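You operate a simulated robot arm through the tools that you are given. There is no shell and no other tool. Be economical: measure what you need, move in short steps, check, and stop when the job is done.

You are at the controls of a simulated robot arm. One attempt, no reset.

JOB
Put things in order on the top of the packing table. At the end: the white rose-pattern vase stands where the sugar mill stood; the gold brass vase stands on top of the gold stack of coasters; the sugar mill stands where the gold brass vase stood; the beige box is on the orange clay saucer; whatever was shut is shut again. Leave all else as you found it, and nothing knocked over.
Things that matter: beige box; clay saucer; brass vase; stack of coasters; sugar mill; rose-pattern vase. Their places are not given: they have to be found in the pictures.

The check looks at the end state, three seconds after you hand in, the way a careful person would. Anything else that was tipped, shoved, dropped, spilled or broken makes it a failure.

ROBOT AND FRAMES
A 7-joint arm with a two-finger parallel gripper, fixed in place. Base frame: the origin is at the foot of the arm, x ahead of it, y to its left, z up; the work surface is at about z = 0. Units: m, rad, N and s.
With the tool pointing down near the work surface it reaches from about 0.22 to 0.58 m from the base axis. Its first joint turns from -1.152 to 1.152 rad. Payload 2.5 kg.
The TCP is the grasp point between the finger pads, 0.023 m short of the fingertips. In the tool frame z runs along the fingers and y along their closing line. Largest opening 0.094 m; finger width 0.038, thickness 0.01; the body of the gripper, 0.054 by 0.096 m, starts 0.039 m behind the TCP.
Orientation is that of the tool frame in the base frame, as a unit quaternion [w, x, y, z]. With the fingers straight down and closing along the base's y, the tool's x points along the base's -x, its y along +y and its z along -z.

CONTROLS
- The arm moves only by the tool move_arm. Its argument "targets" is a list of rows, each an object (a shift or turn left out is 0, a gripper value left out holds the last) with "linear": the shift along the tool's x, y, z in cm, a list of three; "rotation": the turn, a rotation vector about the tool's x, y, z in degrees, a list of three; "fingers": the opening, from 0 (shut) to 1 (fully open). In form: [{"linear": [x, y, z], "rotation": [ax, ay, az], "fingers": fingers}, ...]. A call has 1 to 8 rows; each row shifts and turns the commanded pose from where the row before left it, along the tool's axes as they then stand. A row lasts 0.2 s, in which the tool goes at most 0.05 m and 0.15 rad; a call with a longer step from one row to the next is refused whole, and so is a gripper value outside its range. Where a pose cannot be reached the arm comes as near as it can. A force on the tool above 40 N (or 10 N above the force at the start of the call, whichever is more), or a blocked arm, ends the call early, and 0.2 s more pass. Each finger travels about 0.108 m/s and halts on what it meets, pressing with about 33 N; the grip force reading is that of the motor and also rises with nothing between the fingers. The clock runs only during rows and for 0.2 s after the last one: add rows that do not move to give the fingers time. The reply holds the time, the measured pose of the TCP, the force on the tool along the base axes, the opening and the grip force, in the units named above and with some noise.
- Cameras (640 x 400 px; columns grow to the right, rows downward): "scene" is fixed at [0.0995, -0.4045, 0.5301]; the picture's right is [0.94, -0.34, 0.00], its down [-0.24, -0.66, -0.72] and it looks along [0.24, 0.67, -0.70] (base axes); focal length 217 px, centre (320, 200). "wrist" rides on the gripper at [-0.039, 0, -0.044] in the tool frame; the picture's right is [0.00, -1.00, 0.00], its down [0.97, 0.00, -0.24] and it looks along [0.24, 0.00, 0.97] (tool axes); focal length 218 px, centre (320, 200).
- get_image(camera): a new picture of that camera. The clock stands still meanwhile.
- point_at(camera, pixels): for up to 12 pixels [column, row] of the newest picture of that camera ("zoom" is the newest enlarged one), the place [x, y, z] in the base frame of the surface seen there, good to about 0.002 m. The clock stands still meanwhile.
- inspect(camera, box): a new picture of the part [left, top, right, bottom] of that camera's present view, enlarged. The clock stands still meanwhile.
- sign_off(): hands the job in; it is judged then, once.

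Work in short steps. Measure before you move; look again where a grasp or a placing could have gone wrong, and mend it. You have 80 turns and 54 pictures in all, those below and enlarged ones among them. Open the gripper and draw the arm clear of the work before you hand the job in, unless the task says otherwise; then end with one line.

The tools are called after ">>>" by a JSON object that holds its "api" and its "payload". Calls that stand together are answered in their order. move_arm: Moves the arm, as the interface text tells. Its arguments: {"type":"object","properties":{"targets":{"type":"array","items":{"type":"object","properties":{"linear":{"type":"array","items":{"type":"number"}},"rotation":{"type":"array","items":{"type":"number"}},"fingers":{"type":"number"}}}}},"required":["targets"]} The other tools are called the same way: get_image (camera) takes a picture; point_at (camera, pixels) gives the place of the surface under pixels of a picture; inspect (camera, box) takes an enlarged picture of a part of a camera's view; sign_off () hands the job in.

At the start:

```text
clock: 0.0
tool_pos: [0.3412, 0.1024, 0.2985]
ee_rot: [0.0, 0.0, 1.0, 0.0]
wrist_force: [-0.7, 0.5, -0.4]
gripper_width: 0.094
finger_force: 0.0
```

scene: 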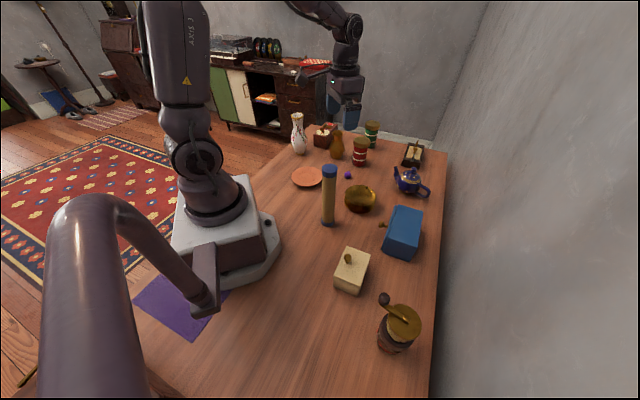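
wrist: 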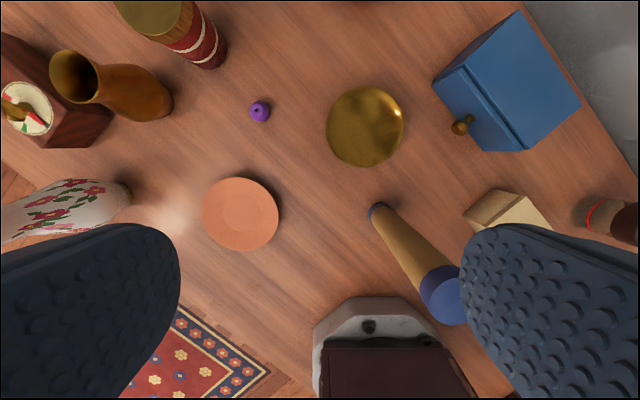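

The scene shows the vase at (298,135), gold round object at (360,198), a mill with crank at (398,325), and a beige box at (351,270). I enlarge the parts to identify items.

>>> {"api": "inspect", "payload": {"camera": "scene", "box": [270, 100, 450, 212]}}

>>> {"api": "inspect", "payload": {"camera": "scene", "box": [290, 180, 470, 360]}}

```text
3.56 times, centred on (360, 156) of scene
```

zoom: 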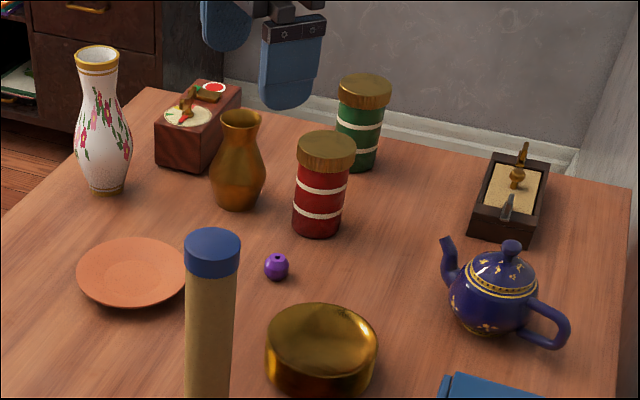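

```text
2.22 times, centred on (380, 270) of scene
```

zoom: 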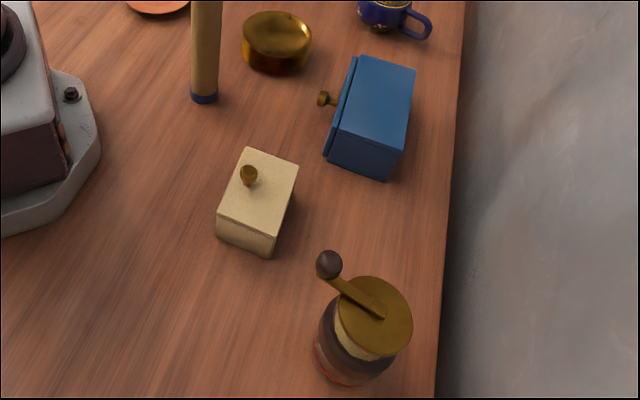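

Now I measure points on mill, beige box, coasters in the newest zoom, and other items in the scene picture.

>>> {"api": "point_at", "payload": {"camera": "zoom", "pixels": [[328, 265], [375, 308], [340, 310], [412, 322], [372, 352], [350, 382], [249, 172], [248, 150], [298, 165], [268, 235], [219, 210], [266, 253]]}}

>>> {"api": "point_at", "payload": {"camera": "zoom", "pixels": [[277, 30], [245, 35], [309, 35], [278, 52], [277, 14], [276, 72], [324, 98], [328, 150], [415, 68], [358, 58], [389, 176], [204, 98]]}}

>>> {"api": "point_at", "payload": {"camera": "scene", "pixels": [[297, 116], [299, 140], [299, 153], [337, 132], [336, 147], [336, 158], [307, 177], [292, 177], [322, 177], [360, 143], [348, 175], [329, 170]]}}

>>> {"api": "get_image", "payload": {"camera": "wrist"}}

```text
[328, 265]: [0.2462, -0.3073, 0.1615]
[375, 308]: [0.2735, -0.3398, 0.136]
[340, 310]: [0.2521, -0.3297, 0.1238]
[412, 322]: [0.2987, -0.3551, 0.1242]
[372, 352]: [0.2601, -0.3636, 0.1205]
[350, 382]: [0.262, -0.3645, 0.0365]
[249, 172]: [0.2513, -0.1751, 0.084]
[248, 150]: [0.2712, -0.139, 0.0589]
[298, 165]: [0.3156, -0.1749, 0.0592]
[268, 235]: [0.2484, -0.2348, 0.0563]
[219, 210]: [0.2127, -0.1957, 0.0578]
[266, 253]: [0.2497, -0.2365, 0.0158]
```

```text
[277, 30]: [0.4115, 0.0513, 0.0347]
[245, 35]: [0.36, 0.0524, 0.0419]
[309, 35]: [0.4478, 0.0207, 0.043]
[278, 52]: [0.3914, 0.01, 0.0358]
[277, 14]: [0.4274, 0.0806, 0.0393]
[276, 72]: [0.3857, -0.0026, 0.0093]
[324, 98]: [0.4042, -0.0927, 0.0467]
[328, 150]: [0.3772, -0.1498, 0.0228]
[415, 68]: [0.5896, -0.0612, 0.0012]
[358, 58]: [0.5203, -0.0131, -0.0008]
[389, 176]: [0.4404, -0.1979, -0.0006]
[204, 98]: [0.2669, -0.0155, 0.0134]
```

```text
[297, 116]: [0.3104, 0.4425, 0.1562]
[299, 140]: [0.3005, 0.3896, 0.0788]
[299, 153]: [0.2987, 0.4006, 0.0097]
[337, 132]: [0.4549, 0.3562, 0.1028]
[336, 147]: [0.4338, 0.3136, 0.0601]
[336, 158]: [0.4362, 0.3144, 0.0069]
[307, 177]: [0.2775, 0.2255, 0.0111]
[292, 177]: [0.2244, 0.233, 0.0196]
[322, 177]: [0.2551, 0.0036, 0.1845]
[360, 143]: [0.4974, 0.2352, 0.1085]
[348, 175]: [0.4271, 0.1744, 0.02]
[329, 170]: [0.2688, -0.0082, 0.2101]
```

```text
49 pictures are left
```

wrist: 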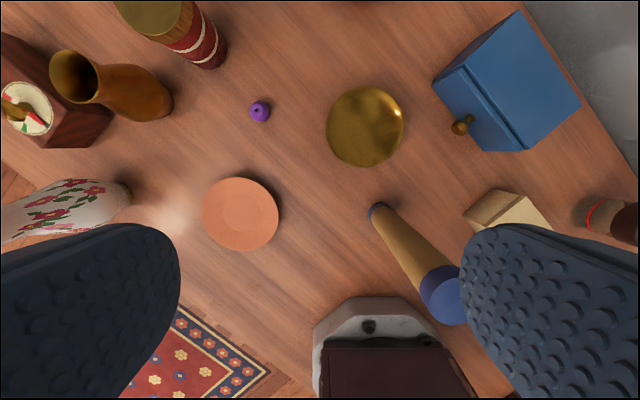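

The gold stack is at about (0.405,0.04) with top ~0.042; brass vase near (0.44,0.335), rose vase near (0.303,0.415). I move above the brass vase for a closer look.

>>> {"api": "move_arm", "payload": {"targets": [{"linear": [-1.65, 3.8, 0.3]}, {"linear": [-1.65, 3.8, 0.3]}, {"linear": [-1.65, 3.8, 0.3]}, {"linear": [-1.65, 3.8, 0.3]}, {"linear": [-1.65, 3.8, 0.3]}, {"linear": [-1.65, 3.8, 0.3]}, {}]}}

>>> {"api": "get_image", "payload": {"camera": "wrist"}}

```text
clock: 1.6
tool_pos: [0.4406, 0.3286, 0.2813]
ee_rot: [0.0, 0.0, 1.0, 0.0]
wrist_force: [0.0, -0.5, -0.1]
gripper_width: 0.0941
finger_force: 0.0
```

```text
48 pictures are left
```

wrist: 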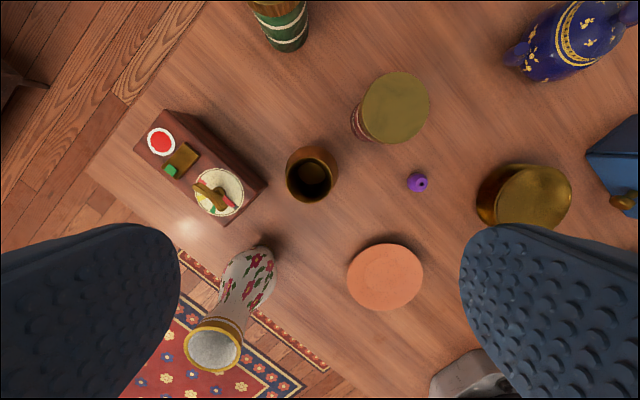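

The brass vase rim is at (310,174), the wooden box at (200,165), red jar lid (395,107), rose vase mouth (213,345). I measure these.

>>> {"api": "point_at", "payload": {"camera": "wrist", "pixels": [[288, 172], [334, 172], [310, 150], [310, 200], [265, 187], [222, 222], [395, 107], [363, 107], [185, 345], [241, 345], [213, 366], [310, 178]]}}

>>> {"api": "inspect", "payload": {"camera": "wrist", "box": [130, 100, 450, 300]}}

>>> {"api": "point_at", "payload": {"camera": "wrist", "pixels": [[348, 277], [423, 277], [386, 244], [386, 310], [386, 277], [479, 195], [571, 190], [525, 164], [535, 224], [530, 195], [213, 345], [418, 183]]}}

```text
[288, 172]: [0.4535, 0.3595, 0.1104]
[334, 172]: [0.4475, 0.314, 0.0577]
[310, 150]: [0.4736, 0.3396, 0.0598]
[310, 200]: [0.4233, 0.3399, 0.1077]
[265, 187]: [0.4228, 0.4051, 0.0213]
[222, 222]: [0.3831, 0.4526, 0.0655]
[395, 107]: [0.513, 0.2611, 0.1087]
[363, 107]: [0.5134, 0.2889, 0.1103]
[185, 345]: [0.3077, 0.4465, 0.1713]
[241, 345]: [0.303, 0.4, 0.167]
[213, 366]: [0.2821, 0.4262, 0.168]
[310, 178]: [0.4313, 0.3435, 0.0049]
```

```text
2.00 times, centred on (290, 200) of wrist
```

zoom: 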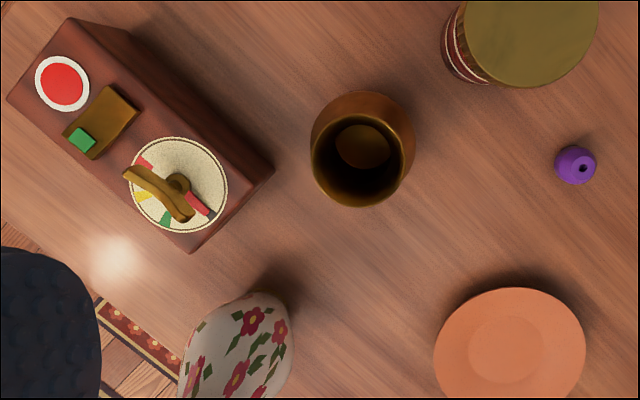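

```text
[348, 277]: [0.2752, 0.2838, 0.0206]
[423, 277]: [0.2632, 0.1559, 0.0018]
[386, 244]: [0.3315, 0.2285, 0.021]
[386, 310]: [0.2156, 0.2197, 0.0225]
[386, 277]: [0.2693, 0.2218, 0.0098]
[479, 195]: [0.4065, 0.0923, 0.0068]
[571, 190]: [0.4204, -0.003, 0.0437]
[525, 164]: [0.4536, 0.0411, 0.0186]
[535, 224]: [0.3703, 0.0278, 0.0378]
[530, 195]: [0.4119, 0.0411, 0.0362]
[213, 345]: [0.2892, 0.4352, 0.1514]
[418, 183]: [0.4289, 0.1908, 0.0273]
```

Brass vase centre is about (0.445,0.340), rim z 0.11, rim radius ~0.022. I centre over it, narrow the fingers, and descend part way.

>>> {"api": "move_arm", "payload": {"targets": [{"linear": [-0.44, 1.14, 0], "fingers": 0.75}, {"linear": [0, 0, 4]}, {"linear": [0, 0, 4]}, {"linear": [0, 0, 4]}, {}]}}

>>> {"api": "get_image", "payload": {"camera": "wrist"}}

```text
clock: 2.8
tool_pos: [0.4442, 0.3411, 0.1612]
ee_rot: [0.0, 0.0, 1.0, -0.001]
wrist_force: [0.0, -0.6, -0.1]
gripper_width: 0.0703
finger_force: 0.1
```

```text
46 pictures are left
```

wrist: 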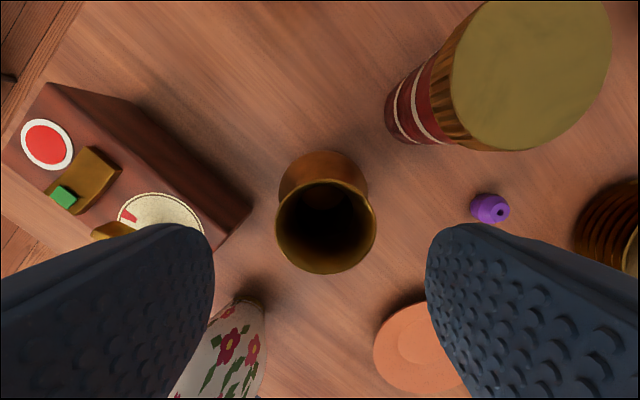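

Rim centre at (326,228) gives (0.446,0.338). I correct by 2–3 mm, descend to z 0.095 and close on the neck.

>>> {"api": "move_arm", "payload": {"targets": [{"linear": [-0.2, -0.3, 2.2]}, {"linear": [0, 0, 2.2]}, {"linear": [0, 0, 2.2]}, {}, {"fingers": 0.35}, {"fingers": 0.2}, {"fingers": 0.2}, {"fingers": 0.2}]}}

```text
clock: 4.6
tool_pos: [0.4476, 0.3366, 0.096]
ee_rot: [0.0, 0.0, 1.0, 0.0]
wrist_force: [1.4, 0.4, -0.1]
gripper_width: 0.0468
finger_force: 32.9
```

Grip is at 0.047 m, the vase held. I lift it 12 cm and check.

>>> {"api": "move_arm", "payload": {"targets": [{"linear": [0, 0, -2], "fingers": 0.2}, {"linear": [0, 0, -5]}, {"linear": [0, 0, -5]}, {"linear": [0, 0, -1]}, {}]}}

>>> {"api": "get_image", "payload": {"camera": "wrist"}}

>>> {"api": "inspect", "payload": {"camera": "scene", "box": [270, 60, 450, 222]}}

```text
clock: 5.8
tool_pos: [0.4481, 0.3358, 0.2281]
ee_rot: [0.0, 0.0, 1.0, 0.0]
wrist_force: [-0.3, 0.6, -1.8]
gripper_width: 0.0467
finger_force: 32.8
```

```text
45 pictures are left
```

wrist: 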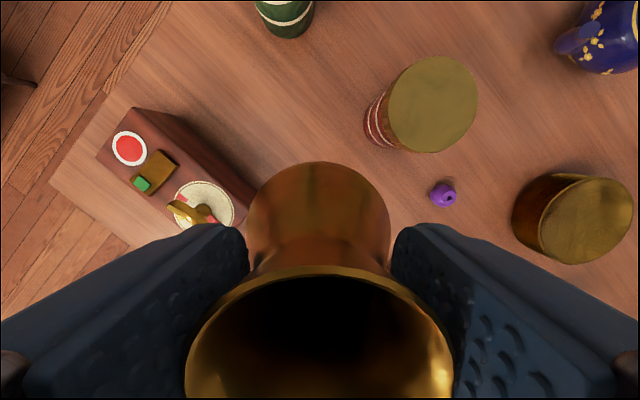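

```text
2.47 times, centred on (360, 141) of scene
```

zoom: 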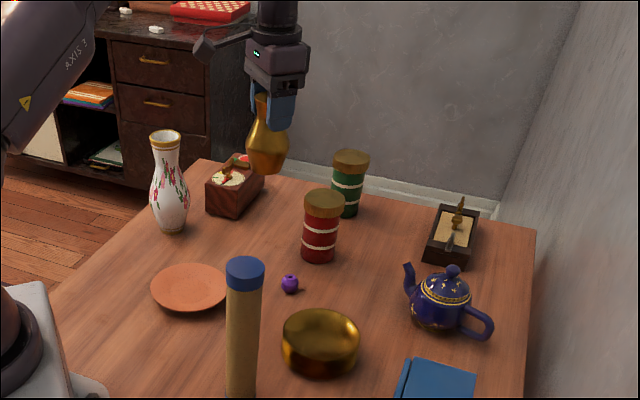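

The vase hangs upright. I measure the coaster stack's top rim in the wrist picture.

>>> {"api": "point_at", "payload": {"camera": "wrist", "pixels": [[541, 230], [629, 205], [580, 182], [575, 262], [600, 180], [550, 252], [590, 220], [610, 245], [560, 195]]}}

>>> {"api": "point_at", "payload": {"camera": "zoom", "pixels": [[285, 335], [358, 335], [320, 312], [320, 358], [300, 320], [345, 350], [320, 335], [321, 374], [320, 368], [340, 318]]}}

```text
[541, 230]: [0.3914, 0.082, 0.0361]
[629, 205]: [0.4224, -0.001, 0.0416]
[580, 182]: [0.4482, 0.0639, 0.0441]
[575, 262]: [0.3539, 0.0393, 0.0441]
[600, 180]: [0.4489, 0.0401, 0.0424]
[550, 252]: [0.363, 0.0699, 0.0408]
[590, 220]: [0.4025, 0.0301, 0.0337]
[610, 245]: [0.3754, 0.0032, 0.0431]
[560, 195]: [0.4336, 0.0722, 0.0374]
```

```text
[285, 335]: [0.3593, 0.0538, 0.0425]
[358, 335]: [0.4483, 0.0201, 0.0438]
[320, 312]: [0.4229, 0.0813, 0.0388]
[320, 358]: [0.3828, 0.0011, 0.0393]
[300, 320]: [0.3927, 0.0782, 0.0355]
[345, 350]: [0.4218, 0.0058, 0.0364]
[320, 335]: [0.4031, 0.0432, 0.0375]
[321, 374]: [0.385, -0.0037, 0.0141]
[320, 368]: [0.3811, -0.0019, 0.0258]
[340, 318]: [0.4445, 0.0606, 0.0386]
```

Stack centre ≈ (0.4035,0.039), top ≈ 0.038. I carry the vase above it at the present height.

>>> {"api": "move_arm", "payload": {"targets": [{"linear": [0.6, -4.24, 0]}, {"linear": [0.6, -4.24, 0]}, {"linear": [0.6, -4.24, 0]}, {"linear": [0.6, -4.24, 0]}, {"linear": [0.6, -4.24, 0]}, {"linear": [0.6, -4.24, 0]}, {"linear": [0.6, -4.24, 0]}, {}]}}

>>> {"api": "move_arm", "payload": {"targets": [{"linear": [0, 0, 3]}, {"linear": [0, 0, 3]}, {"linear": [0, 0, 1.5]}, {}]}}

>>> {"api": "inspect", "payload": {"camera": "scene", "box": [290, 100, 450, 240]}}

```text
clock: 7.6
tool_pos: [0.4067, 0.0399, 0.2261]
ee_rot: [0.0, 0.0, 1.0, 0.0]
wrist_force: [0.9, 0.8, -2.3]
gripper_width: 0.0467
finger_force: 33.5
```

```text
clock: 8.6
tool_pos: [0.4058, 0.0412, 0.1523]
ee_rot: [0.0, 0.001, 1.0, 0.0]
wrist_force: [-0.9, 0.3, -1.0]
gripper_width: 0.0467
finger_force: 33.0
```

```text
2.86 times, centred on (370, 170) of scene
```

zoom: 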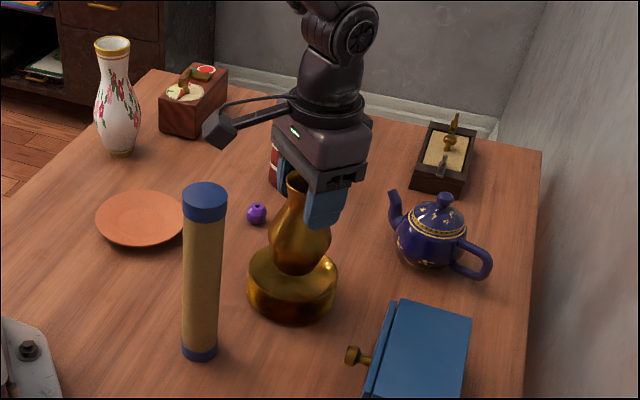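

The vase hovers over the stack, but a bracket sticks out from the hand at (215,130). I measure it and the gap below the vase.

>>> {"api": "point_at", "payload": {"camera": "zoom", "pixels": [[208, 130], [222, 138], [225, 115], [260, 105], [280, 120], [288, 268], [255, 275], [335, 270], [290, 318], [305, 271], [320, 150], [290, 132]]}}

```text
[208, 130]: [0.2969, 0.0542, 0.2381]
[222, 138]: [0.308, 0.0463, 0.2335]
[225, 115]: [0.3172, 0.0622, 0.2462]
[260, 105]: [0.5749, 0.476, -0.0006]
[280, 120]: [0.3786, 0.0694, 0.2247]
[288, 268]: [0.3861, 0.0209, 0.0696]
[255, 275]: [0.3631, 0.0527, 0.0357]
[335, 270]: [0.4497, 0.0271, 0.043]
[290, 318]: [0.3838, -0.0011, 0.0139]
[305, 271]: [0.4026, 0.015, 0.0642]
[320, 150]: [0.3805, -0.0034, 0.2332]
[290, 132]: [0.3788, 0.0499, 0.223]
```

The bracket reaches ~0.11 m toward tool +x, 0.08–0.09 above TCP; it is clear of the tube here. I lower gently to contact.

>>> {"api": "move_arm", "payload": {"targets": [{"linear": [0.1, -0.2, 0.8]}, {"linear": [0, 0, 0.4]}, {"linear": [0, 0, 0.2]}, {}]}}

>>> {"api": "inspect", "payload": {"camera": "scene", "box": [330, 150, 390, 220]}}

```text
clock: 9.6
tool_pos: [0.4043, 0.0394, 0.1356]
ee_rot: [0.001, 0.002, 1.0, 0.0]
wrist_force: [-0.3, -0.2, -1.7]
gripper_width: 0.0467
finger_force: 33.0
```

```text
5.71 times, centred on (360, 185) of scene
```

zoom: 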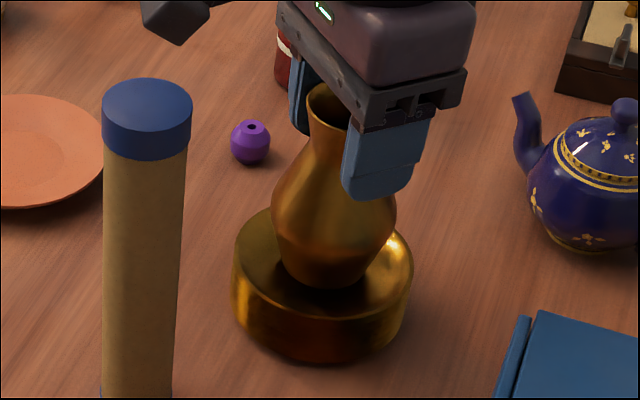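

No contact yet (Fz −1.7). I lower in small steps.

>>> {"api": "move_arm", "payload": {"targets": [{"linear": [0, 0, 0.2]}, {}]}}

>>> {"api": "move_arm", "payload": {"targets": [{"linear": [0, 0, 0.15]}, {}]}}

```text
clock: 10.2
tool_pos: [0.4056, 0.0397, 0.1351]
ee_rot: [0.0, 0.0, 1.0, -0.001]
wrist_force: [0.4, -0.1, -2.8]
gripper_width: 0.0467
finger_force: 33.0
```

```text
clock: 10.8
tool_pos: [0.4048, 0.0398, 0.1342]
ee_rot: [0.001, 0.0, 1.0, 0.0]
wrist_force: [0.2, 0.6, -1.6]
gripper_width: 0.0468
finger_force: 33.0
```

Still unloaded; I keep lowering 2 mm at a time.

>>> {"api": "move_arm", "payload": {"targets": [{"linear": [0, 0, 0.2]}, {}]}}

>>> {"api": "move_arm", "payload": {"targets": [{"linear": [0, 0, 0.15]}, {}]}}

```text
clock: 11.4
tool_pos: [0.4045, 0.04, 0.131]
ee_rot: [0.0, 0.0, 1.0, -0.001]
wrist_force: [-1.4, 0.8, 1.2]
gripper_width: 0.0466
finger_force: 32.7
```

```text
clock: 12.0
tool_pos: [0.4051, 0.0398, 0.1315]
ee_rot: [0.001, 0.0, 1.0, 0.001]
wrist_force: [-6.6, 2.3, 23.6]
gripper_width: 0.0466
finger_force: 32.9
```

Fz rose to 23.6 N, so it is resting on the stack. I back off slightly, open the fingers, and rise.

>>> {"api": "move_arm", "payload": {"targets": [{"linear": [0, 0, -0.12]}, {}, {"fingers": 0.6}, {"fingers": 0.75}, {"fingers": 0.8}, {}]}}

>>> {"api": "move_arm", "payload": {"targets": [{"linear": [0, 0, -3]}, {"linear": [0, 0, -5]}, {"linear": [0, 0, -5]}, {"linear": [0, 0, -2]}, {}]}}

>>> {"api": "inspect", "payload": {"camera": "scene", "box": [320, 130, 400, 220]}}

>>> {"api": "get_image", "payload": {"camera": "wrist"}}

```text
clock: 13.4
tool_pos: [0.4039, 0.0412, 0.1324]
ee_rot: [0.0, 0.001, 1.0, 0.0]
wrist_force: [-0.4, 0.3, 0.4]
gripper_width: 0.075
finger_force: 0.1
```

```text
clock: 14.6
tool_pos: [0.4062, 0.0392, 0.2817]
ee_rot: [0.001, 0.001, 1.0, 0.0]
wrist_force: [0.9, -0.1, -0.4]
gripper_width: 0.0751
finger_force: 0.0
```

```text
4.44 times, centred on (360, 175) of scene
```

zoom: 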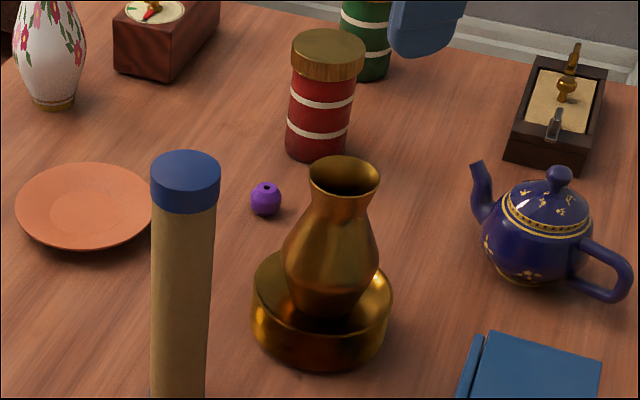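

```text
40 pictures are left
```

wrist: 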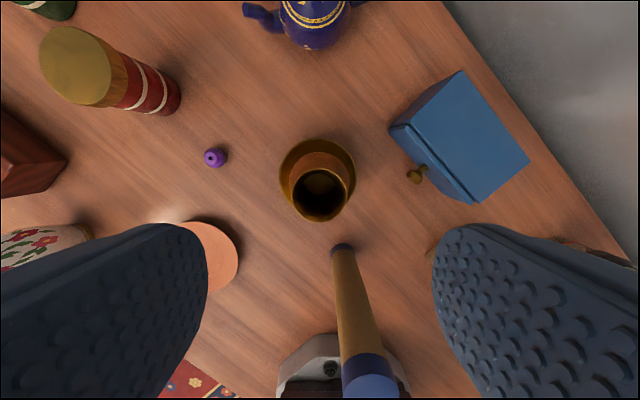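

Brass vase stands well centred on the stack. Now I travel at height toward the sugar mill.

>>> {"api": "move_arm", "payload": {"targets": [{"linear": [1.4, -4.2, -0.2], "fingers": 1}, {"linear": [1.4, -4.2, -0.2]}, {"linear": [1.4, -4.2, -0.2]}, {"linear": [1.4, -4.2, -0.2]}, {"linear": [1.4, -4.2, -0.2]}, {"linear": [1.4, -4.2, -0.2]}, {"linear": [1.4, -4.2, -0.2]}, {}]}}

>>> {"api": "move_arm", "payload": {"targets": [{"linear": [1.5, -2.5, 0], "rotation": [0, 0, 8]}, {"linear": [1, -3, 0], "rotation": [0, 0, 8]}, {"rotation": [0, 0, 8]}, {"rotation": [0, 0, 8]}, {"rotation": [0, 0, 8]}, {"rotation": [0, 0, 8]}, {}]}}

>>> {"api": "get_image", "payload": {"camera": "wrist"}}

```text
clock: 16.4
tool_pos: [0.3075, -0.2559, 0.2966]
ee_rot: [-0.001, 0.001, 1.0, 0.0]
wrist_force: [0.3, 0.6, 0.8]
gripper_width: 0.094
finger_force: 0.0
```

```text
clock: 18.0
tool_pos: [0.2772, -0.3081, 0.2951]
ee_rot: [-0.001, 0.408, 0.913, 0.0]
wrist_force: [0.4, 0.2, -0.1]
gripper_width: 0.094
finger_force: 0.0
```

```text
39 pictures are left
```

wrist: 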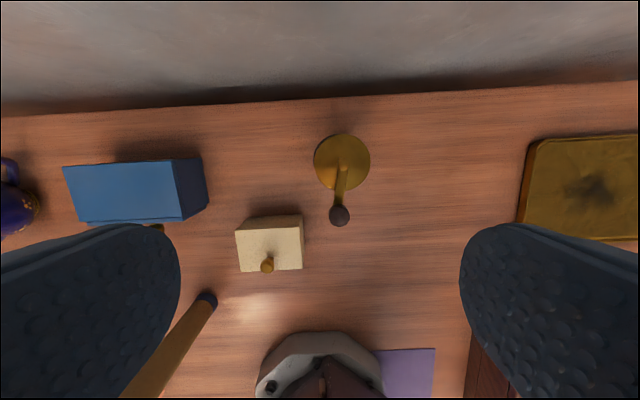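

Mill lid is at (342,162), knob at (340,215), beige box (270,243) with its knob at (267,265). I measure them.

>>> {"api": "point_at", "payload": {"camera": "wrist", "pixels": [[318, 162], [366, 162], [342, 137], [342, 163], [330, 186], [340, 215], [340, 190], [350, 175], [339, 208]]}}

>>> {"api": "point_at", "payload": {"camera": "wrist", "pixels": [[238, 234], [301, 219], [302, 266], [242, 269], [267, 267], [262, 250], [302, 240], [270, 232], [275, 245], [240, 250]]}}

>>> {"api": "inspect", "payload": {"camera": "wrist", "box": [220, 120, 400, 290]}}

```text
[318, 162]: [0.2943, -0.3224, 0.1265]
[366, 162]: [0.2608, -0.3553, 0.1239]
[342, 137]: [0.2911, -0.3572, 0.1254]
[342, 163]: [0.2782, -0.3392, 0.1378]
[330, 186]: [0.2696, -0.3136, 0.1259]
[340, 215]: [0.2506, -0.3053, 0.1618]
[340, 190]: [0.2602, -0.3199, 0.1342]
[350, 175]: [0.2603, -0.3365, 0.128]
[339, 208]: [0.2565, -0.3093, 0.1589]
```

```text
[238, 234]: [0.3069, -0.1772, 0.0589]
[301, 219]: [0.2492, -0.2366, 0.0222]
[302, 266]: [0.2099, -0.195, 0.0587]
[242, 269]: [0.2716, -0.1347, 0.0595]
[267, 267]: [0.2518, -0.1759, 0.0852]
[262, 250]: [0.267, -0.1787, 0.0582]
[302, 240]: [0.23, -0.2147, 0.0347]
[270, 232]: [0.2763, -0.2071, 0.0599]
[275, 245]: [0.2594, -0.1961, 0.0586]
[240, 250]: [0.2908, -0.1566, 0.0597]
```

```text
2.35 times, centred on (310, 205) of wrist
```

zoom: 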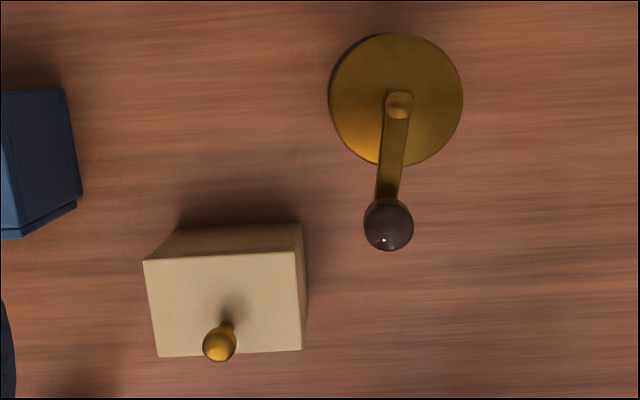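

Mill lid centre ≈ (0.277,−0.340), radius ~0.028, crank toward (−0.6,0.8), knob at 0.043 m out and 0.162 high, clear of the palm (half 0.027). I align and descend part way.

>>> {"api": "move_arm", "payload": {"targets": [{"linear": [-2.38, -2.14, 0]}, {"rotation": [0, 0, 4], "linear": [0, 0, 3]}, {"linear": [0, 0, 4]}, {"linear": [0, 0, 4]}, {}]}}

>>> {"api": "get_image", "payload": {"camera": "wrist"}}

>>> {"api": "inspect", "payload": {"camera": "scene", "box": [320, 220, 480, 380]}}

```text
clock: 19.2
tool_pos: [0.2765, -0.3403, 0.1851]
ee_rot: [0.0, 0.439, 0.899, 0.001]
wrist_force: [0.2, 0.1, 0.5]
gripper_width: 0.0939
finger_force: 0.1
```

```text
37 pictures are left
```

wrist: 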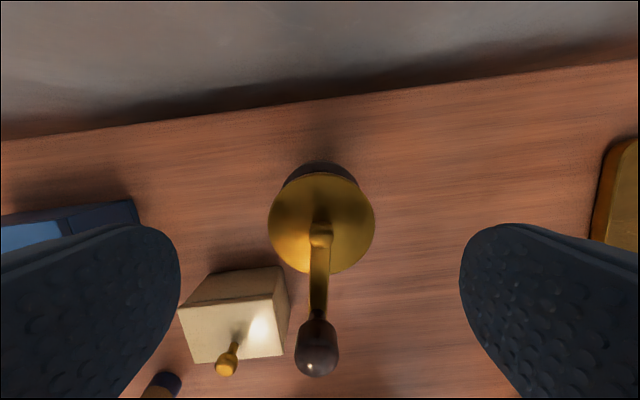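

```text
2.50 times, centred on (400, 300) of scene
```

zoom: 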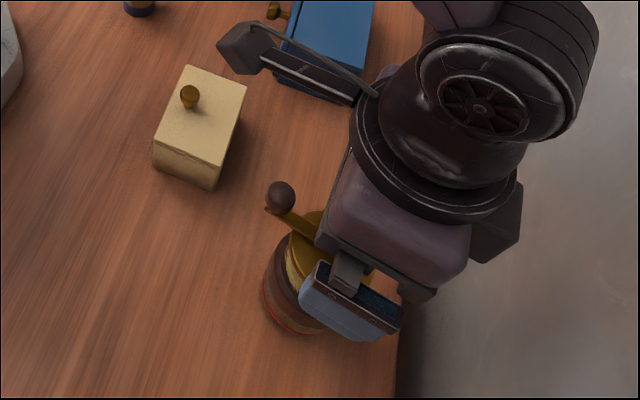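

Lid is centred (321,220) between the fingers. I descend to z≈0.115 and close gently.

>>> {"api": "move_arm", "payload": {"targets": [{"linear": [0, 0, 3]}, {"linear": [0, 0, 2.5]}, {"linear": [0, 0, 1.4]}, {}]}}

>>> {"api": "move_arm", "payload": {"targets": [{"fingers": 0.75}, {"fingers": 0.6}, {"fingers": 0.4}, {"fingers": 0.4}, {"fingers": 0.4}]}}

>>> {"api": "inspect", "payload": {"camera": "scene", "box": [320, 220, 480, 380]}}

```text
clock: 20.2
tool_pos: [0.2763, -0.3424, 0.1154]
ee_rot: [0.001, 0.438, 0.899, -0.001]
wrist_force: [0.9, -1.2, -0.5]
gripper_width: 0.0941
finger_force: 0.0
```

```text
clock: 21.4
tool_pos: [0.278, -0.3413, 0.1161]
ee_rot: [0.0, 0.439, 0.899, 0.001]
wrist_force: [1.1, 0.1, 1.0]
gripper_width: 0.0532
finger_force: 33.2
```

```text
2.50 times, centred on (400, 300) of scene
```

zoom: 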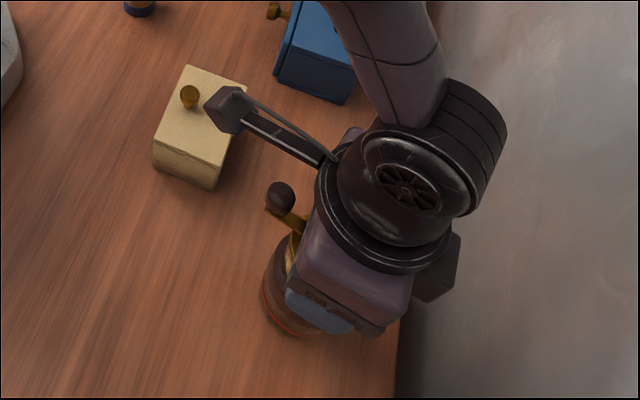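

Gripped at 0.053 m. I lift slowly then check that the whole mill came.

>>> {"api": "move_arm", "payload": {"targets": [{"linear": [0, 0, -1]}, {"linear": [0, 0, -3]}, {"linear": [0, 0, -4]}, {"linear": [0, 0, -4]}, {"linear": [0, 0, -4]}, {"linear": [0, 0, -4.5]}, {}]}}

>>> {"api": "get_image", "payload": {"camera": "scene"}}

```text
clock: 23.0
tool_pos: [0.2781, -0.3397, 0.3213]
ee_rot: [0.001, 0.438, 0.899, 0.0]
wrist_force: [0.5, 0.5, -3.3]
gripper_width: 0.0535
finger_force: 33.2
```

```text
34 pictures are left
```

scene: 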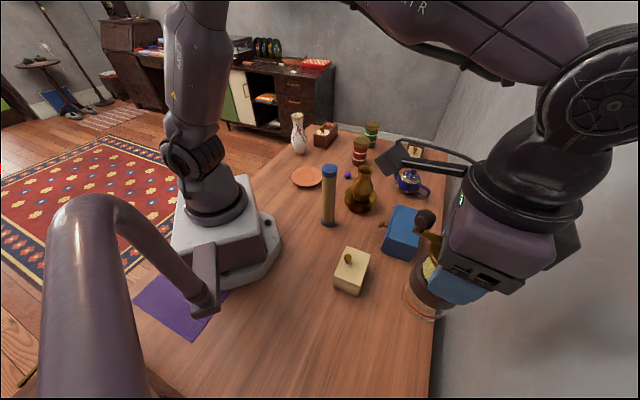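

The mill came up whole. I carry it at z 0.32 (bottom ~0.205) to around (0.42,−0.05), well above everything but the tube, which stays clear, then unwind the yaw.

>>> {"api": "move_arm", "payload": {"targets": [{"linear": [2.014, 4.15, 0]}, {"linear": [2.014, 4.15, 0]}, {"linear": [2.014, 4.15, 0]}, {"linear": [2.014, 4.15, 0]}, {"linear": [2.014, 4.15, 0]}, {"linear": [2.014, 4.15, 0]}, {"linear": [2.014, 4.15, 0]}, {}]}}

>>> {"api": "move_arm", "payload": {"targets": [{"rotation": [0, 0, -7.43]}, {"rotation": [0, 0, -7.43]}, {"rotation": [0, 0, -7.43]}, {"rotation": [0, 0, -7.43]}, {"rotation": [0, 0, -7.43]}, {"rotation": [0, 0, -7.43]}, {"rotation": [0, 0, -7.43]}, {}]}}

```text
clock: 24.8
tool_pos: [0.4215, -0.0516, 0.3199]
ee_rot: [0.0, 0.439, 0.899, 0.0]
wrist_force: [-0.5, -0.2, -4.2]
gripper_width: 0.0532
finger_force: 33.0
```

```text
clock: 26.6
tool_pos: [0.4207, -0.0513, 0.3205]
ee_rot: [0.0, -0.002, 1.0, 0.0]
wrist_force: [0.8, -0.2, -3.7]
gripper_width: 0.0534
finger_force: 32.9
```

Yaw is back to 0. I move over the brass vase's former spot (0.446,0.338).

>>> {"api": "move_arm", "payload": {"targets": [{"linear": [-0.32, 4.87, 0]}, {"linear": [-0.32, 4.87, 0]}, {"linear": [-0.32, 4.87, 0]}, {"linear": [-0.32, 4.87, 0]}, {"linear": [-0.32, 4.87, 0]}, {"linear": [-0.32, 4.87, 0]}, {"linear": [-0.32, 4.87, 0]}, {"linear": [-0.32, 4.87, 0]}]}}

>>> {"api": "move_arm", "payload": {"targets": [{"linear": [0, 0, 4]}, {"linear": [0, 0, 4]}, {"linear": [0, 0, 4]}, {"linear": [0, 0, 3]}, {}]}}

>>> {"api": "inspect", "payload": {"camera": "scene", "box": [270, 60, 430, 200]}}

>>> {"api": "get_image", "payload": {"camera": "wrist"}}

```text
clock: 28.4
tool_pos: [0.4461, 0.3389, 0.3199]
ee_rot: [-0.001, 0.001, 1.0, -0.001]
wrist_force: [0.9, -0.5, -2.4]
gripper_width: 0.0533
finger_force: 32.9
```

```text
clock: 29.6
tool_pos: [0.4444, 0.3397, 0.1689]
ee_rot: [0.0, 0.0, 1.0, 0.0]
wrist_force: [-0.6, -0.2, -2.6]
gripper_width: 0.0537
finger_force: 32.9
```

```text
2.86 times, centred on (350, 130) of scene
```

zoom: 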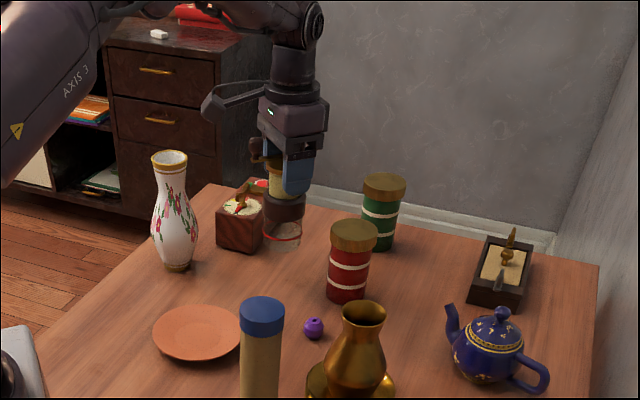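

```text
32 pictures are left
```

wrist: 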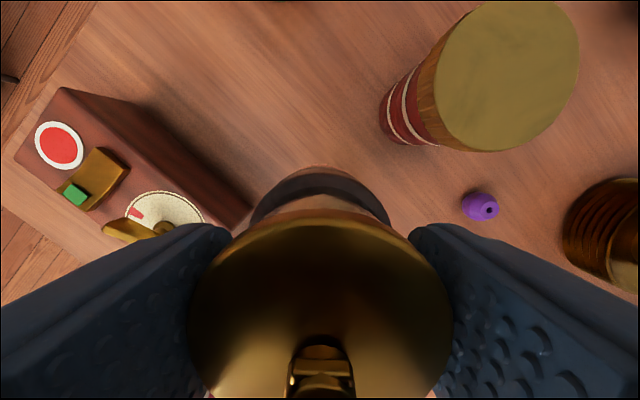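

All clear. I lower to just above the table, then to contact.

>>> {"api": "move_arm", "payload": {"targets": [{"linear": [-0.1, -0.1, 2.5]}, {"linear": [0, 0, 2]}, {"linear": [0, 0, 0.4]}, {}]}}

>>> {"api": "move_arm", "payload": {"targets": [{"linear": [0, 0, 0.2]}, {}]}}

>>> {"api": "move_arm", "payload": {"targets": [{"linear": [0, 0, 0.15]}, {}]}}

```text
clock: 30.6
tool_pos: [0.4462, 0.3399, 0.1209]
ee_rot: [0.0, 0.0, 1.0, -0.001]
wrist_force: [-0.4, 0.4, -3.5]
gripper_width: 0.0531
finger_force: 33.1
```

```text
clock: 31.2
tool_pos: [0.447, 0.3381, 0.1195]
ee_rot: [0.001, 0.0, 1.0, 0.0]
wrist_force: [-1.1, -0.3, -3.5]
gripper_width: 0.0532
finger_force: 32.9
```

```text
clock: 31.8
tool_pos: [0.4457, 0.3383, 0.1176]
ee_rot: [0.0, 0.0, 1.0, 0.0]
wrist_force: [0.7, -0.2, -3.8]
gripper_width: 0.0532
finger_force: 32.9
```

Not touching yet; a further 1.5 mm steps.

>>> {"api": "move_arm", "payload": {"targets": [{"linear": [0, 0, 0.15]}, {}]}}

>>> {"api": "move_arm", "payload": {"targets": [{"linear": [0, 0, 0.12]}, {}]}}

```text
clock: 32.4
tool_pos: [0.4464, 0.3388, 0.1151]
ee_rot: [0.001, -0.001, 1.0, -0.001]
wrist_force: [-3.1, -0.5, 2.1]
gripper_width: 0.0535
finger_force: 33.0
```

```text
clock: 33.0
tool_pos: [0.4461, 0.338, 0.1164]
ee_rot: [0.001, -0.001, 1.0, 0.0]
wrist_force: [-6.9, -5.4, 18.2]
gripper_width: 0.0536
finger_force: 32.7
```

Contact (Fz 18 N). I ease off, open, and rise straight up past the crank.

>>> {"api": "move_arm", "payload": {"targets": [{"linear": [0, 0, -0.1]}, {}, {"fingers": 0.65}, {"fingers": 0.8}, {"fingers": 0.85}, {}]}}

>>> {"api": "move_arm", "payload": {"targets": [{"linear": [0, 0, -1]}, {"linear": [0, 0, -3]}, {"linear": [0, 0, -4]}, {"linear": [0, 0, -4]}, {"linear": [0, 0, -4]}, {}]}}

>>> {"api": "inspect", "payload": {"camera": "scene", "box": [270, 60, 430, 200]}}

>>> {"api": "get_image", "payload": {"camera": "wrist"}}

```text
clock: 34.4
tool_pos: [0.4463, 0.3385, 0.1162]
ee_rot: [0.0, -0.001, 1.0, 0.0]
wrist_force: [-0.8, 0.4, 0.1]
gripper_width: 0.08
finger_force: 0.0
```

```text
clock: 35.8
tool_pos: [0.4451, 0.3397, 0.2791]
ee_rot: [0.0, 0.001, 1.0, 0.0]
wrist_force: [-0.7, 0.6, -0.1]
gripper_width: 0.0799
finger_force: 0.1
```

```text
2.86 times, centred on (350, 130) of scene
```

zoom: 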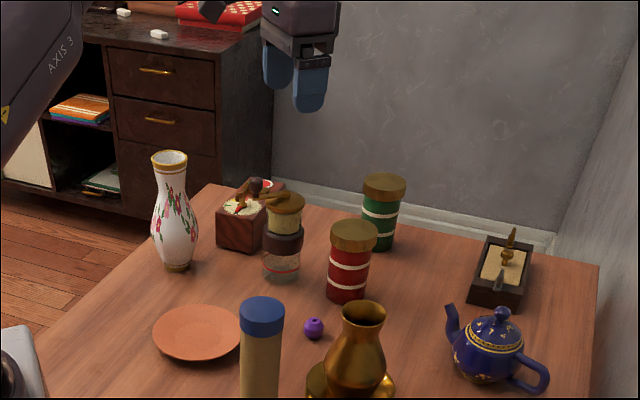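

```text
30 pictures are left
```

wrist: 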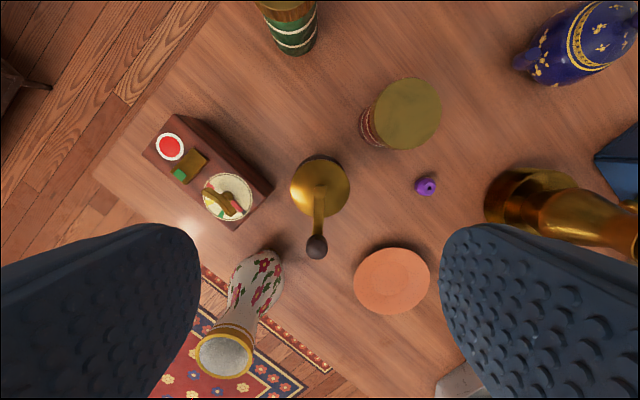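

The mill stands well. Next the rose vase (mouth at (225,352)); I move above it at z 0.30.

>>> {"api": "move_arm", "payload": {"targets": [{"linear": [0, 0, -2]}, {"linear": [3.5, 2.1, 0]}, {"linear": [3.5, 2.1, 0]}, {"linear": [3.5, 2.1, 0]}, {"linear": [3.5, 2.1, 0]}, {}]}}

>>> {"api": "get_image", "payload": {"camera": "wrist"}}

```text
clock: 37.2
tool_pos: [0.3057, 0.4219, 0.295]
ee_rot: [0.0, 0.0, 1.0, -0.001]
wrist_force: [-0.7, 0.1, -1.0]
gripper_width: 0.0797
finger_force: 0.1
```

```text
29 pictures are left
```

wrist: 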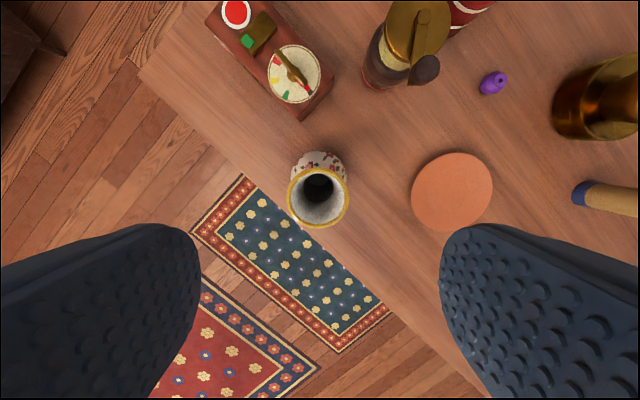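

Rim centre is (0.305,0.422), right under the TCP. I descend to z≈0.138 and close on the neck.

>>> {"api": "move_arm", "payload": {"targets": [{"linear": [0, 0, 4]}, {"linear": [0, 0, 4]}, {"linear": [0, 0, 4]}, {"linear": [0, 0, 2.5]}, {"linear": [0, 0, 1.2]}, {}]}}

>>> {"api": "move_arm", "payload": {"targets": [{"fingers": 0.65}, {"fingers": 0.5}, {"fingers": 0.3}, {"fingers": 0.2}, {"fingers": 0.2}]}}

>>> {"api": "inspect", "payload": {"camera": "scene", "box": [250, 60, 410, 200]}}

```text
clock: 38.6
tool_pos: [0.3059, 0.4241, 0.1391]
ee_rot: [0.0, 0.0, 1.0, 0.0]
wrist_force: [1.1, 0.1, 0.6]
gripper_width: 0.0802
finger_force: 0.0
```

```text
clock: 39.8
tool_pos: [0.3053, 0.4238, 0.1395]
ee_rot: [0.0, 0.0, 1.0, 0.001]
wrist_force: [0.1, 1.0, -0.3]
gripper_width: 0.049
finger_force: 32.9
```

```text
2.86 times, centred on (330, 130) of scene
```

zoom: 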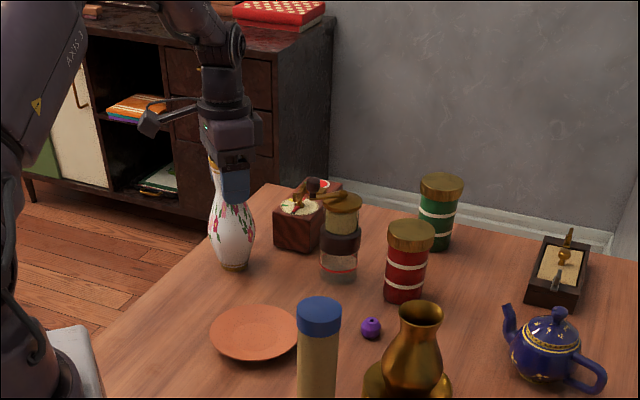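

Gripped at 0.049 m. I lift it 22 cm and check.

>>> {"api": "move_arm", "payload": {"targets": [{"linear": [0, 0, -1]}, {"linear": [0, 0, -3]}, {"linear": [0, 0, -4]}, {"linear": [0, 0, -4]}, {"linear": [0, 0, -4]}, {"linear": [0, 0, -4]}, {"linear": [0, 0, -2.5]}, {}]}}

>>> {"api": "inspect", "payload": {"camera": "scene", "box": [230, 0, 430, 200]}}

```text
clock: 41.6
tool_pos: [0.3045, 0.4239, 0.3631]
ee_rot: [0.001, 0.0, 1.0, 0.0]
wrist_force: [0.1, -1.3, -2.4]
gripper_width: 0.0492
finger_force: 32.2
```

```text
2.00 times, centred on (330, 100) of scene
```

zoom: 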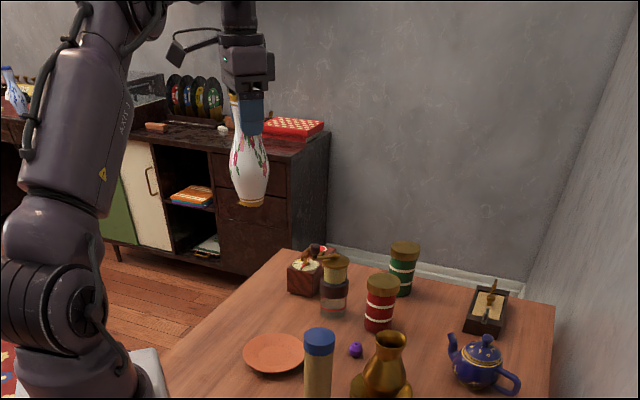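

The vase hangs straight. I carry it over (0.40,0.04) at z 0.36 (bottom ~0.22) and turn the wrist.

>>> {"api": "move_arm", "payload": {"targets": [{"linear": [-1.19, -4.8, 0]}, {"linear": [-1.19, -4.8, 0]}, {"linear": [-1.19, -4.8, 0]}, {"linear": [-1.19, -4.8, 0]}, {"linear": [-1.19, -4.8, 0]}, {"linear": [-1.19, -4.8, 0]}, {"linear": [-1.19, -4.8, 0]}, {"linear": [-1.19, -4.8, 0]}]}}

>>> {"api": "move_arm", "payload": {"targets": [{"rotation": [0, 0, 8]}, {"rotation": [0, 0, 8]}, {"rotation": [0, 0, 8]}, {"rotation": [0, 0, 8]}, {"rotation": [0, 0, 8]}, {"rotation": [0, 0, 8]}, {}]}}

>>> {"api": "move_arm", "payload": {"targets": [{"linear": [-2.49, -4.3, 0]}, {"linear": [-2.49, -4.3, 0]}, {"linear": [-2.49, -4.3, 0]}, {"linear": [-2.49, -4.3, 0]}, {"linear": [-2.49, -4.3, 0]}, {"linear": [-2.49, -4.3, 0]}, {"linear": [-2.49, -4.3, 0]}, {"linear": [-2.49, -4.3, 0]}]}}

```text
clock: 43.4
tool_pos: [0.4003, 0.0398, 0.3671]
ee_rot: [0.001, -0.001, 1.0, 0.001]
wrist_force: [-0.8, 0.3, -3.6]
gripper_width: 0.0487
finger_force: 32.8
```

```text
clock: 45.0
tool_pos: [0.4003, 0.0381, 0.3656]
ee_rot: [0.0, 0.408, 0.913, -0.001]
wrist_force: [0.3, -0.3, -3.9]
gripper_width: 0.0489
finger_force: 32.7
```

```text
clock: 46.8
tool_pos: [0.2786, -0.3395, 0.3657]
ee_rot: [0.0, 0.405, 0.914, 0.0]
wrist_force: [0.3, -0.3, -3.5]
gripper_width: 0.0491
finger_force: 32.8
```

Over the mill's old spot. I descend to ~1 cm above contact and look.

>>> {"api": "move_arm", "payload": {"targets": [{"linear": [0, -0.15, 4]}, {"linear": [0, 0, 4]}, {"linear": [0, 0, 4]}, {"linear": [0, 0, 4]}, {"linear": [0, 0, 3.5]}, {"linear": [0, 0, 2]}, {}]}}

>>> {"api": "inspect", "payload": {"camera": "scene", "box": [300, 200, 500, 400]}}

```text
clock: 48.4
tool_pos: [0.2786, -0.3406, 0.1503]
ee_rot: [0.001, 0.407, 0.913, -0.001]
wrist_force: [0.3, -0.3, -3.6]
gripper_width: 0.0492
finger_force: 32.2
```

```text
2.00 times, centred on (400, 300) of scene
```

zoom: 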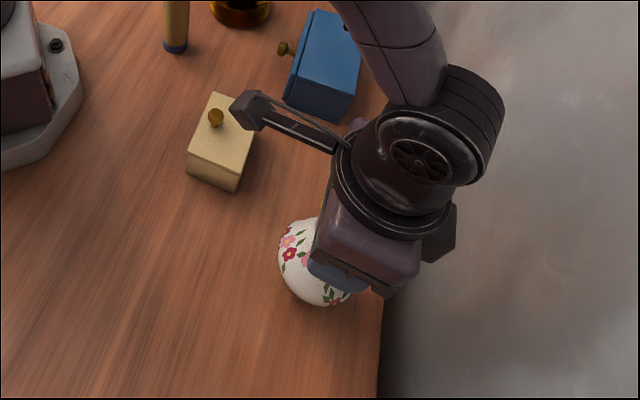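

Clear of everything. I lower in small steps to contact (expected at TCP z≈0.139).

>>> {"api": "move_arm", "payload": {"targets": [{"linear": [0, 0, 0.5]}, {"linear": [0, 0, 0.2]}, {}]}}

>>> {"api": "move_arm", "payload": {"targets": [{"linear": [0, 0, 0.15]}, {}]}}

>>> {"api": "move_arm", "payload": {"targets": [{"linear": [0, 0, 0.15]}, {}]}}

```text
clock: 49.2
tool_pos: [0.2783, -0.34, 0.1432]
ee_rot: [0.0, 0.406, 0.914, 0.0]
wrist_force: [-0.7, 0.5, -3.0]
gripper_width: 0.0488
finger_force: 32.9
```

```text
clock: 49.8
tool_pos: [0.2779, -0.3402, 0.1402]
ee_rot: [-0.001, 0.407, 0.913, 0.0]
wrist_force: [-0.6, 1.3, -3.3]
gripper_width: 0.049
finger_force: 32.8
```

```text
clock: 50.4
tool_pos: [0.2779, -0.3396, 0.1391]
ee_rot: [0.0, 0.407, 0.914, 0.0]
wrist_force: [0.6, 0.2, -2.7]
gripper_width: 0.0488
finger_force: 33.3
```

Almost there; one more small step.

>>> {"api": "move_arm", "payload": {"targets": [{"linear": [0, 0, 0.15]}, {}]}}

```text
clock: 51.0
tool_pos: [0.2779, -0.3411, 0.1403]
ee_rot: [0.001, 0.407, 0.914, 0.0]
wrist_force: [-2.3, 5.6, 15.0]
gripper_width: 0.0492
finger_force: 33.0
```

Contact at 15 N. I ease off, open, and rise.

>>> {"api": "move_arm", "payload": {"targets": [{"linear": [0, 0, -0.1]}, {}, {"fingers": 0.65}, {"fingers": 0.8}, {"fingers": 0.85}, {}]}}

>>> {"api": "move_arm", "payload": {"targets": [{"linear": [0, 0, -1]}, {"linear": [0, 0, -3]}, {"linear": [0, 0, -4]}, {"linear": [0, 0, -4]}, {"linear": [0, 0, -4]}, {}]}}

>>> {"api": "get_image", "payload": {"camera": "wrist"}}

```text
clock: 52.4
tool_pos: [0.2779, -0.3397, 0.1394]
ee_rot: [0.0, 0.407, 0.913, 0.0]
wrist_force: [0.2, 0.6, 0.1]
gripper_width: 0.0801
finger_force: 0.2
```

```text
clock: 53.8
tool_pos: [0.2791, -0.3422, 0.2988]
ee_rot: [0.0, 0.407, 0.914, 0.0]
wrist_force: [0.0, 0.8, -0.3]
gripper_width: 0.0799
finger_force: 0.0
```

```text
25 pictures are left
```

wrist: 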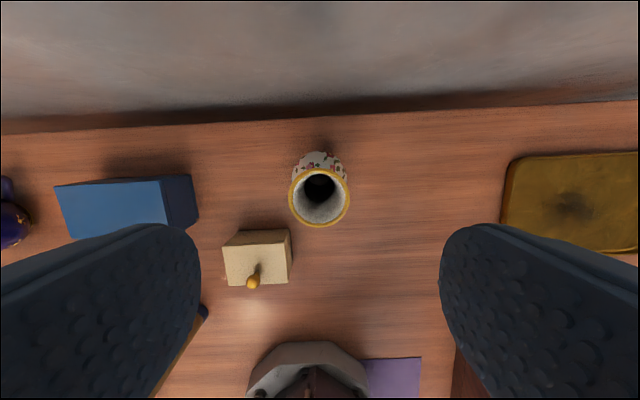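

Rose vase stands where the mill was. Beige box: centre ≈ (0.2615,−0.186), long axis at ~44°, width ~0.057, top 0.059, knob to 0.087. I move above it and turn the wrist to close across its width.

>>> {"api": "move_arm", "payload": {"targets": [{"linear": [3.19, 2.28, 0], "fingers": 1}, {"linear": [3.19, 2.28, 0]}, {"linear": [3.19, 2.28, 0]}, {"linear": [3.19, 2.28, 0]}, {"rotation": [0, 0, -8.36]}, {"rotation": [0, 0, -8.36]}, {"rotation": [0, 0, -8.36]}, {"rotation": [0, 0, -8.36]}]}}

>>> {"api": "move_arm", "payload": {"targets": [{"rotation": [0, 0, -8.36]}, {"rotation": [0, 0, -8.36]}, {"rotation": [0, 0, -8.36]}, {"rotation": [0, 0, -8.36]}, {"rotation": [0, 0, -8.36]}, {"rotation": [0, 0, -8.36]}, {"rotation": [0, 0, -8.36]}, {}]}}

>>> {"api": "get_image", "payload": {"camera": "wrist"}}

```text
clock: 55.6
tool_pos: [0.2598, -0.1856, 0.2995]
ee_rot: [0.0, 0.125, 0.992, 0.0]
wrist_force: [0.7, 0.9, -0.3]
gripper_width: 0.0939
finger_force: 0.1
```

```text
clock: 57.4
tool_pos: [0.2605, -0.1858, 0.2988]
ee_rot: [0.0, -0.375, 0.927, -0.001]
wrist_force: [-0.3, 0.2, 0.0]
gripper_width: 0.0942
finger_force: 0.1
```

```text
24 pictures are left
```

wrist: 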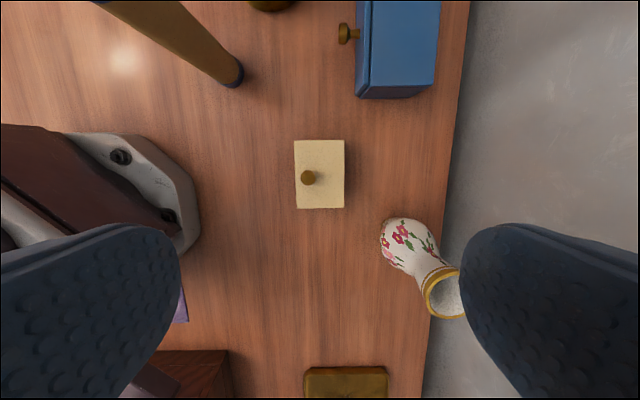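

Box is aligned, centre (320,174), top width ~0.065. I shift 4 mm and descend to z 0.10, then check.

>>> {"api": "move_arm", "payload": {"targets": [{"linear": [-0.4, 0, 4]}, {"linear": [0, 0, 4]}, {"linear": [0, 0, 4]}, {"linear": [0, 0, 4]}, {"linear": [0, 0, 3.8]}, {}]}}

>>> {"api": "get_image", "payload": {"camera": "wrist"}}

>>> {"api": "inspect", "payload": {"camera": "scene", "box": [270, 200, 430, 340]}}

```text
clock: 58.8
tool_pos: [0.2629, -0.1819, 0.1033]
ee_rot: [0.0, -0.374, 0.927, 0.0]
wrist_force: [-1.3, 0.0, 0.2]
gripper_width: 0.0939
finger_force: 0.1
```

```text
23 pictures are left
```

wrist: 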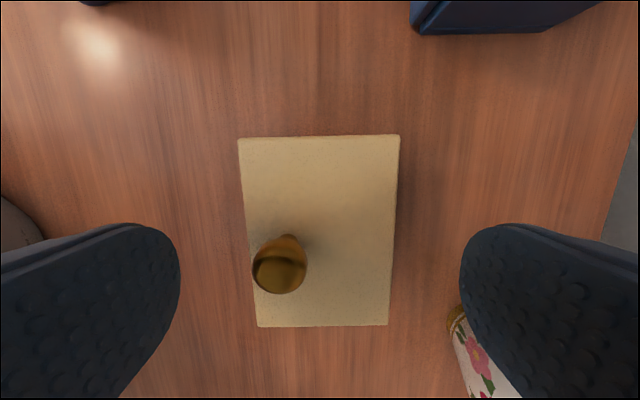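

```text
2.86 times, centred on (350, 270) of scene
```

zoom: 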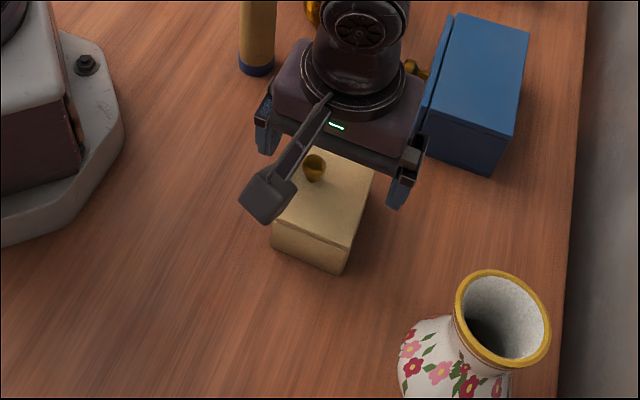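

Well centred. I descend to z≈0.055 (palm above the knob) and close.

>>> {"api": "move_arm", "payload": {"targets": [{"linear": [-0.2, 0, 2.5]}, {"linear": [0, 0, 1.5]}, {"linear": [0, 0, 0.8]}, {}]}}

>>> {"api": "move_arm", "payload": {"targets": [{"fingers": 0.8}, {"fingers": 0.65}, {"fingers": 0.5}, {"fingers": 0.5}, {"fingers": 0.5}]}}

```text
clock: 59.8
tool_pos: [0.2647, -0.1801, 0.0527]
ee_rot: [0.0, -0.374, 0.927, 0.0]
wrist_force: [1.1, 1.3, 0.0]
gripper_width: 0.094
finger_force: 0.1
```

```text
clock: 61.0
tool_pos: [0.2666, -0.1804, 0.0535]
ee_rot: [0.0, -0.374, 0.927, 0.0]
wrist_force: [0.3, -0.1, 0.2]
gripper_width: 0.0646
finger_force: 32.9
```

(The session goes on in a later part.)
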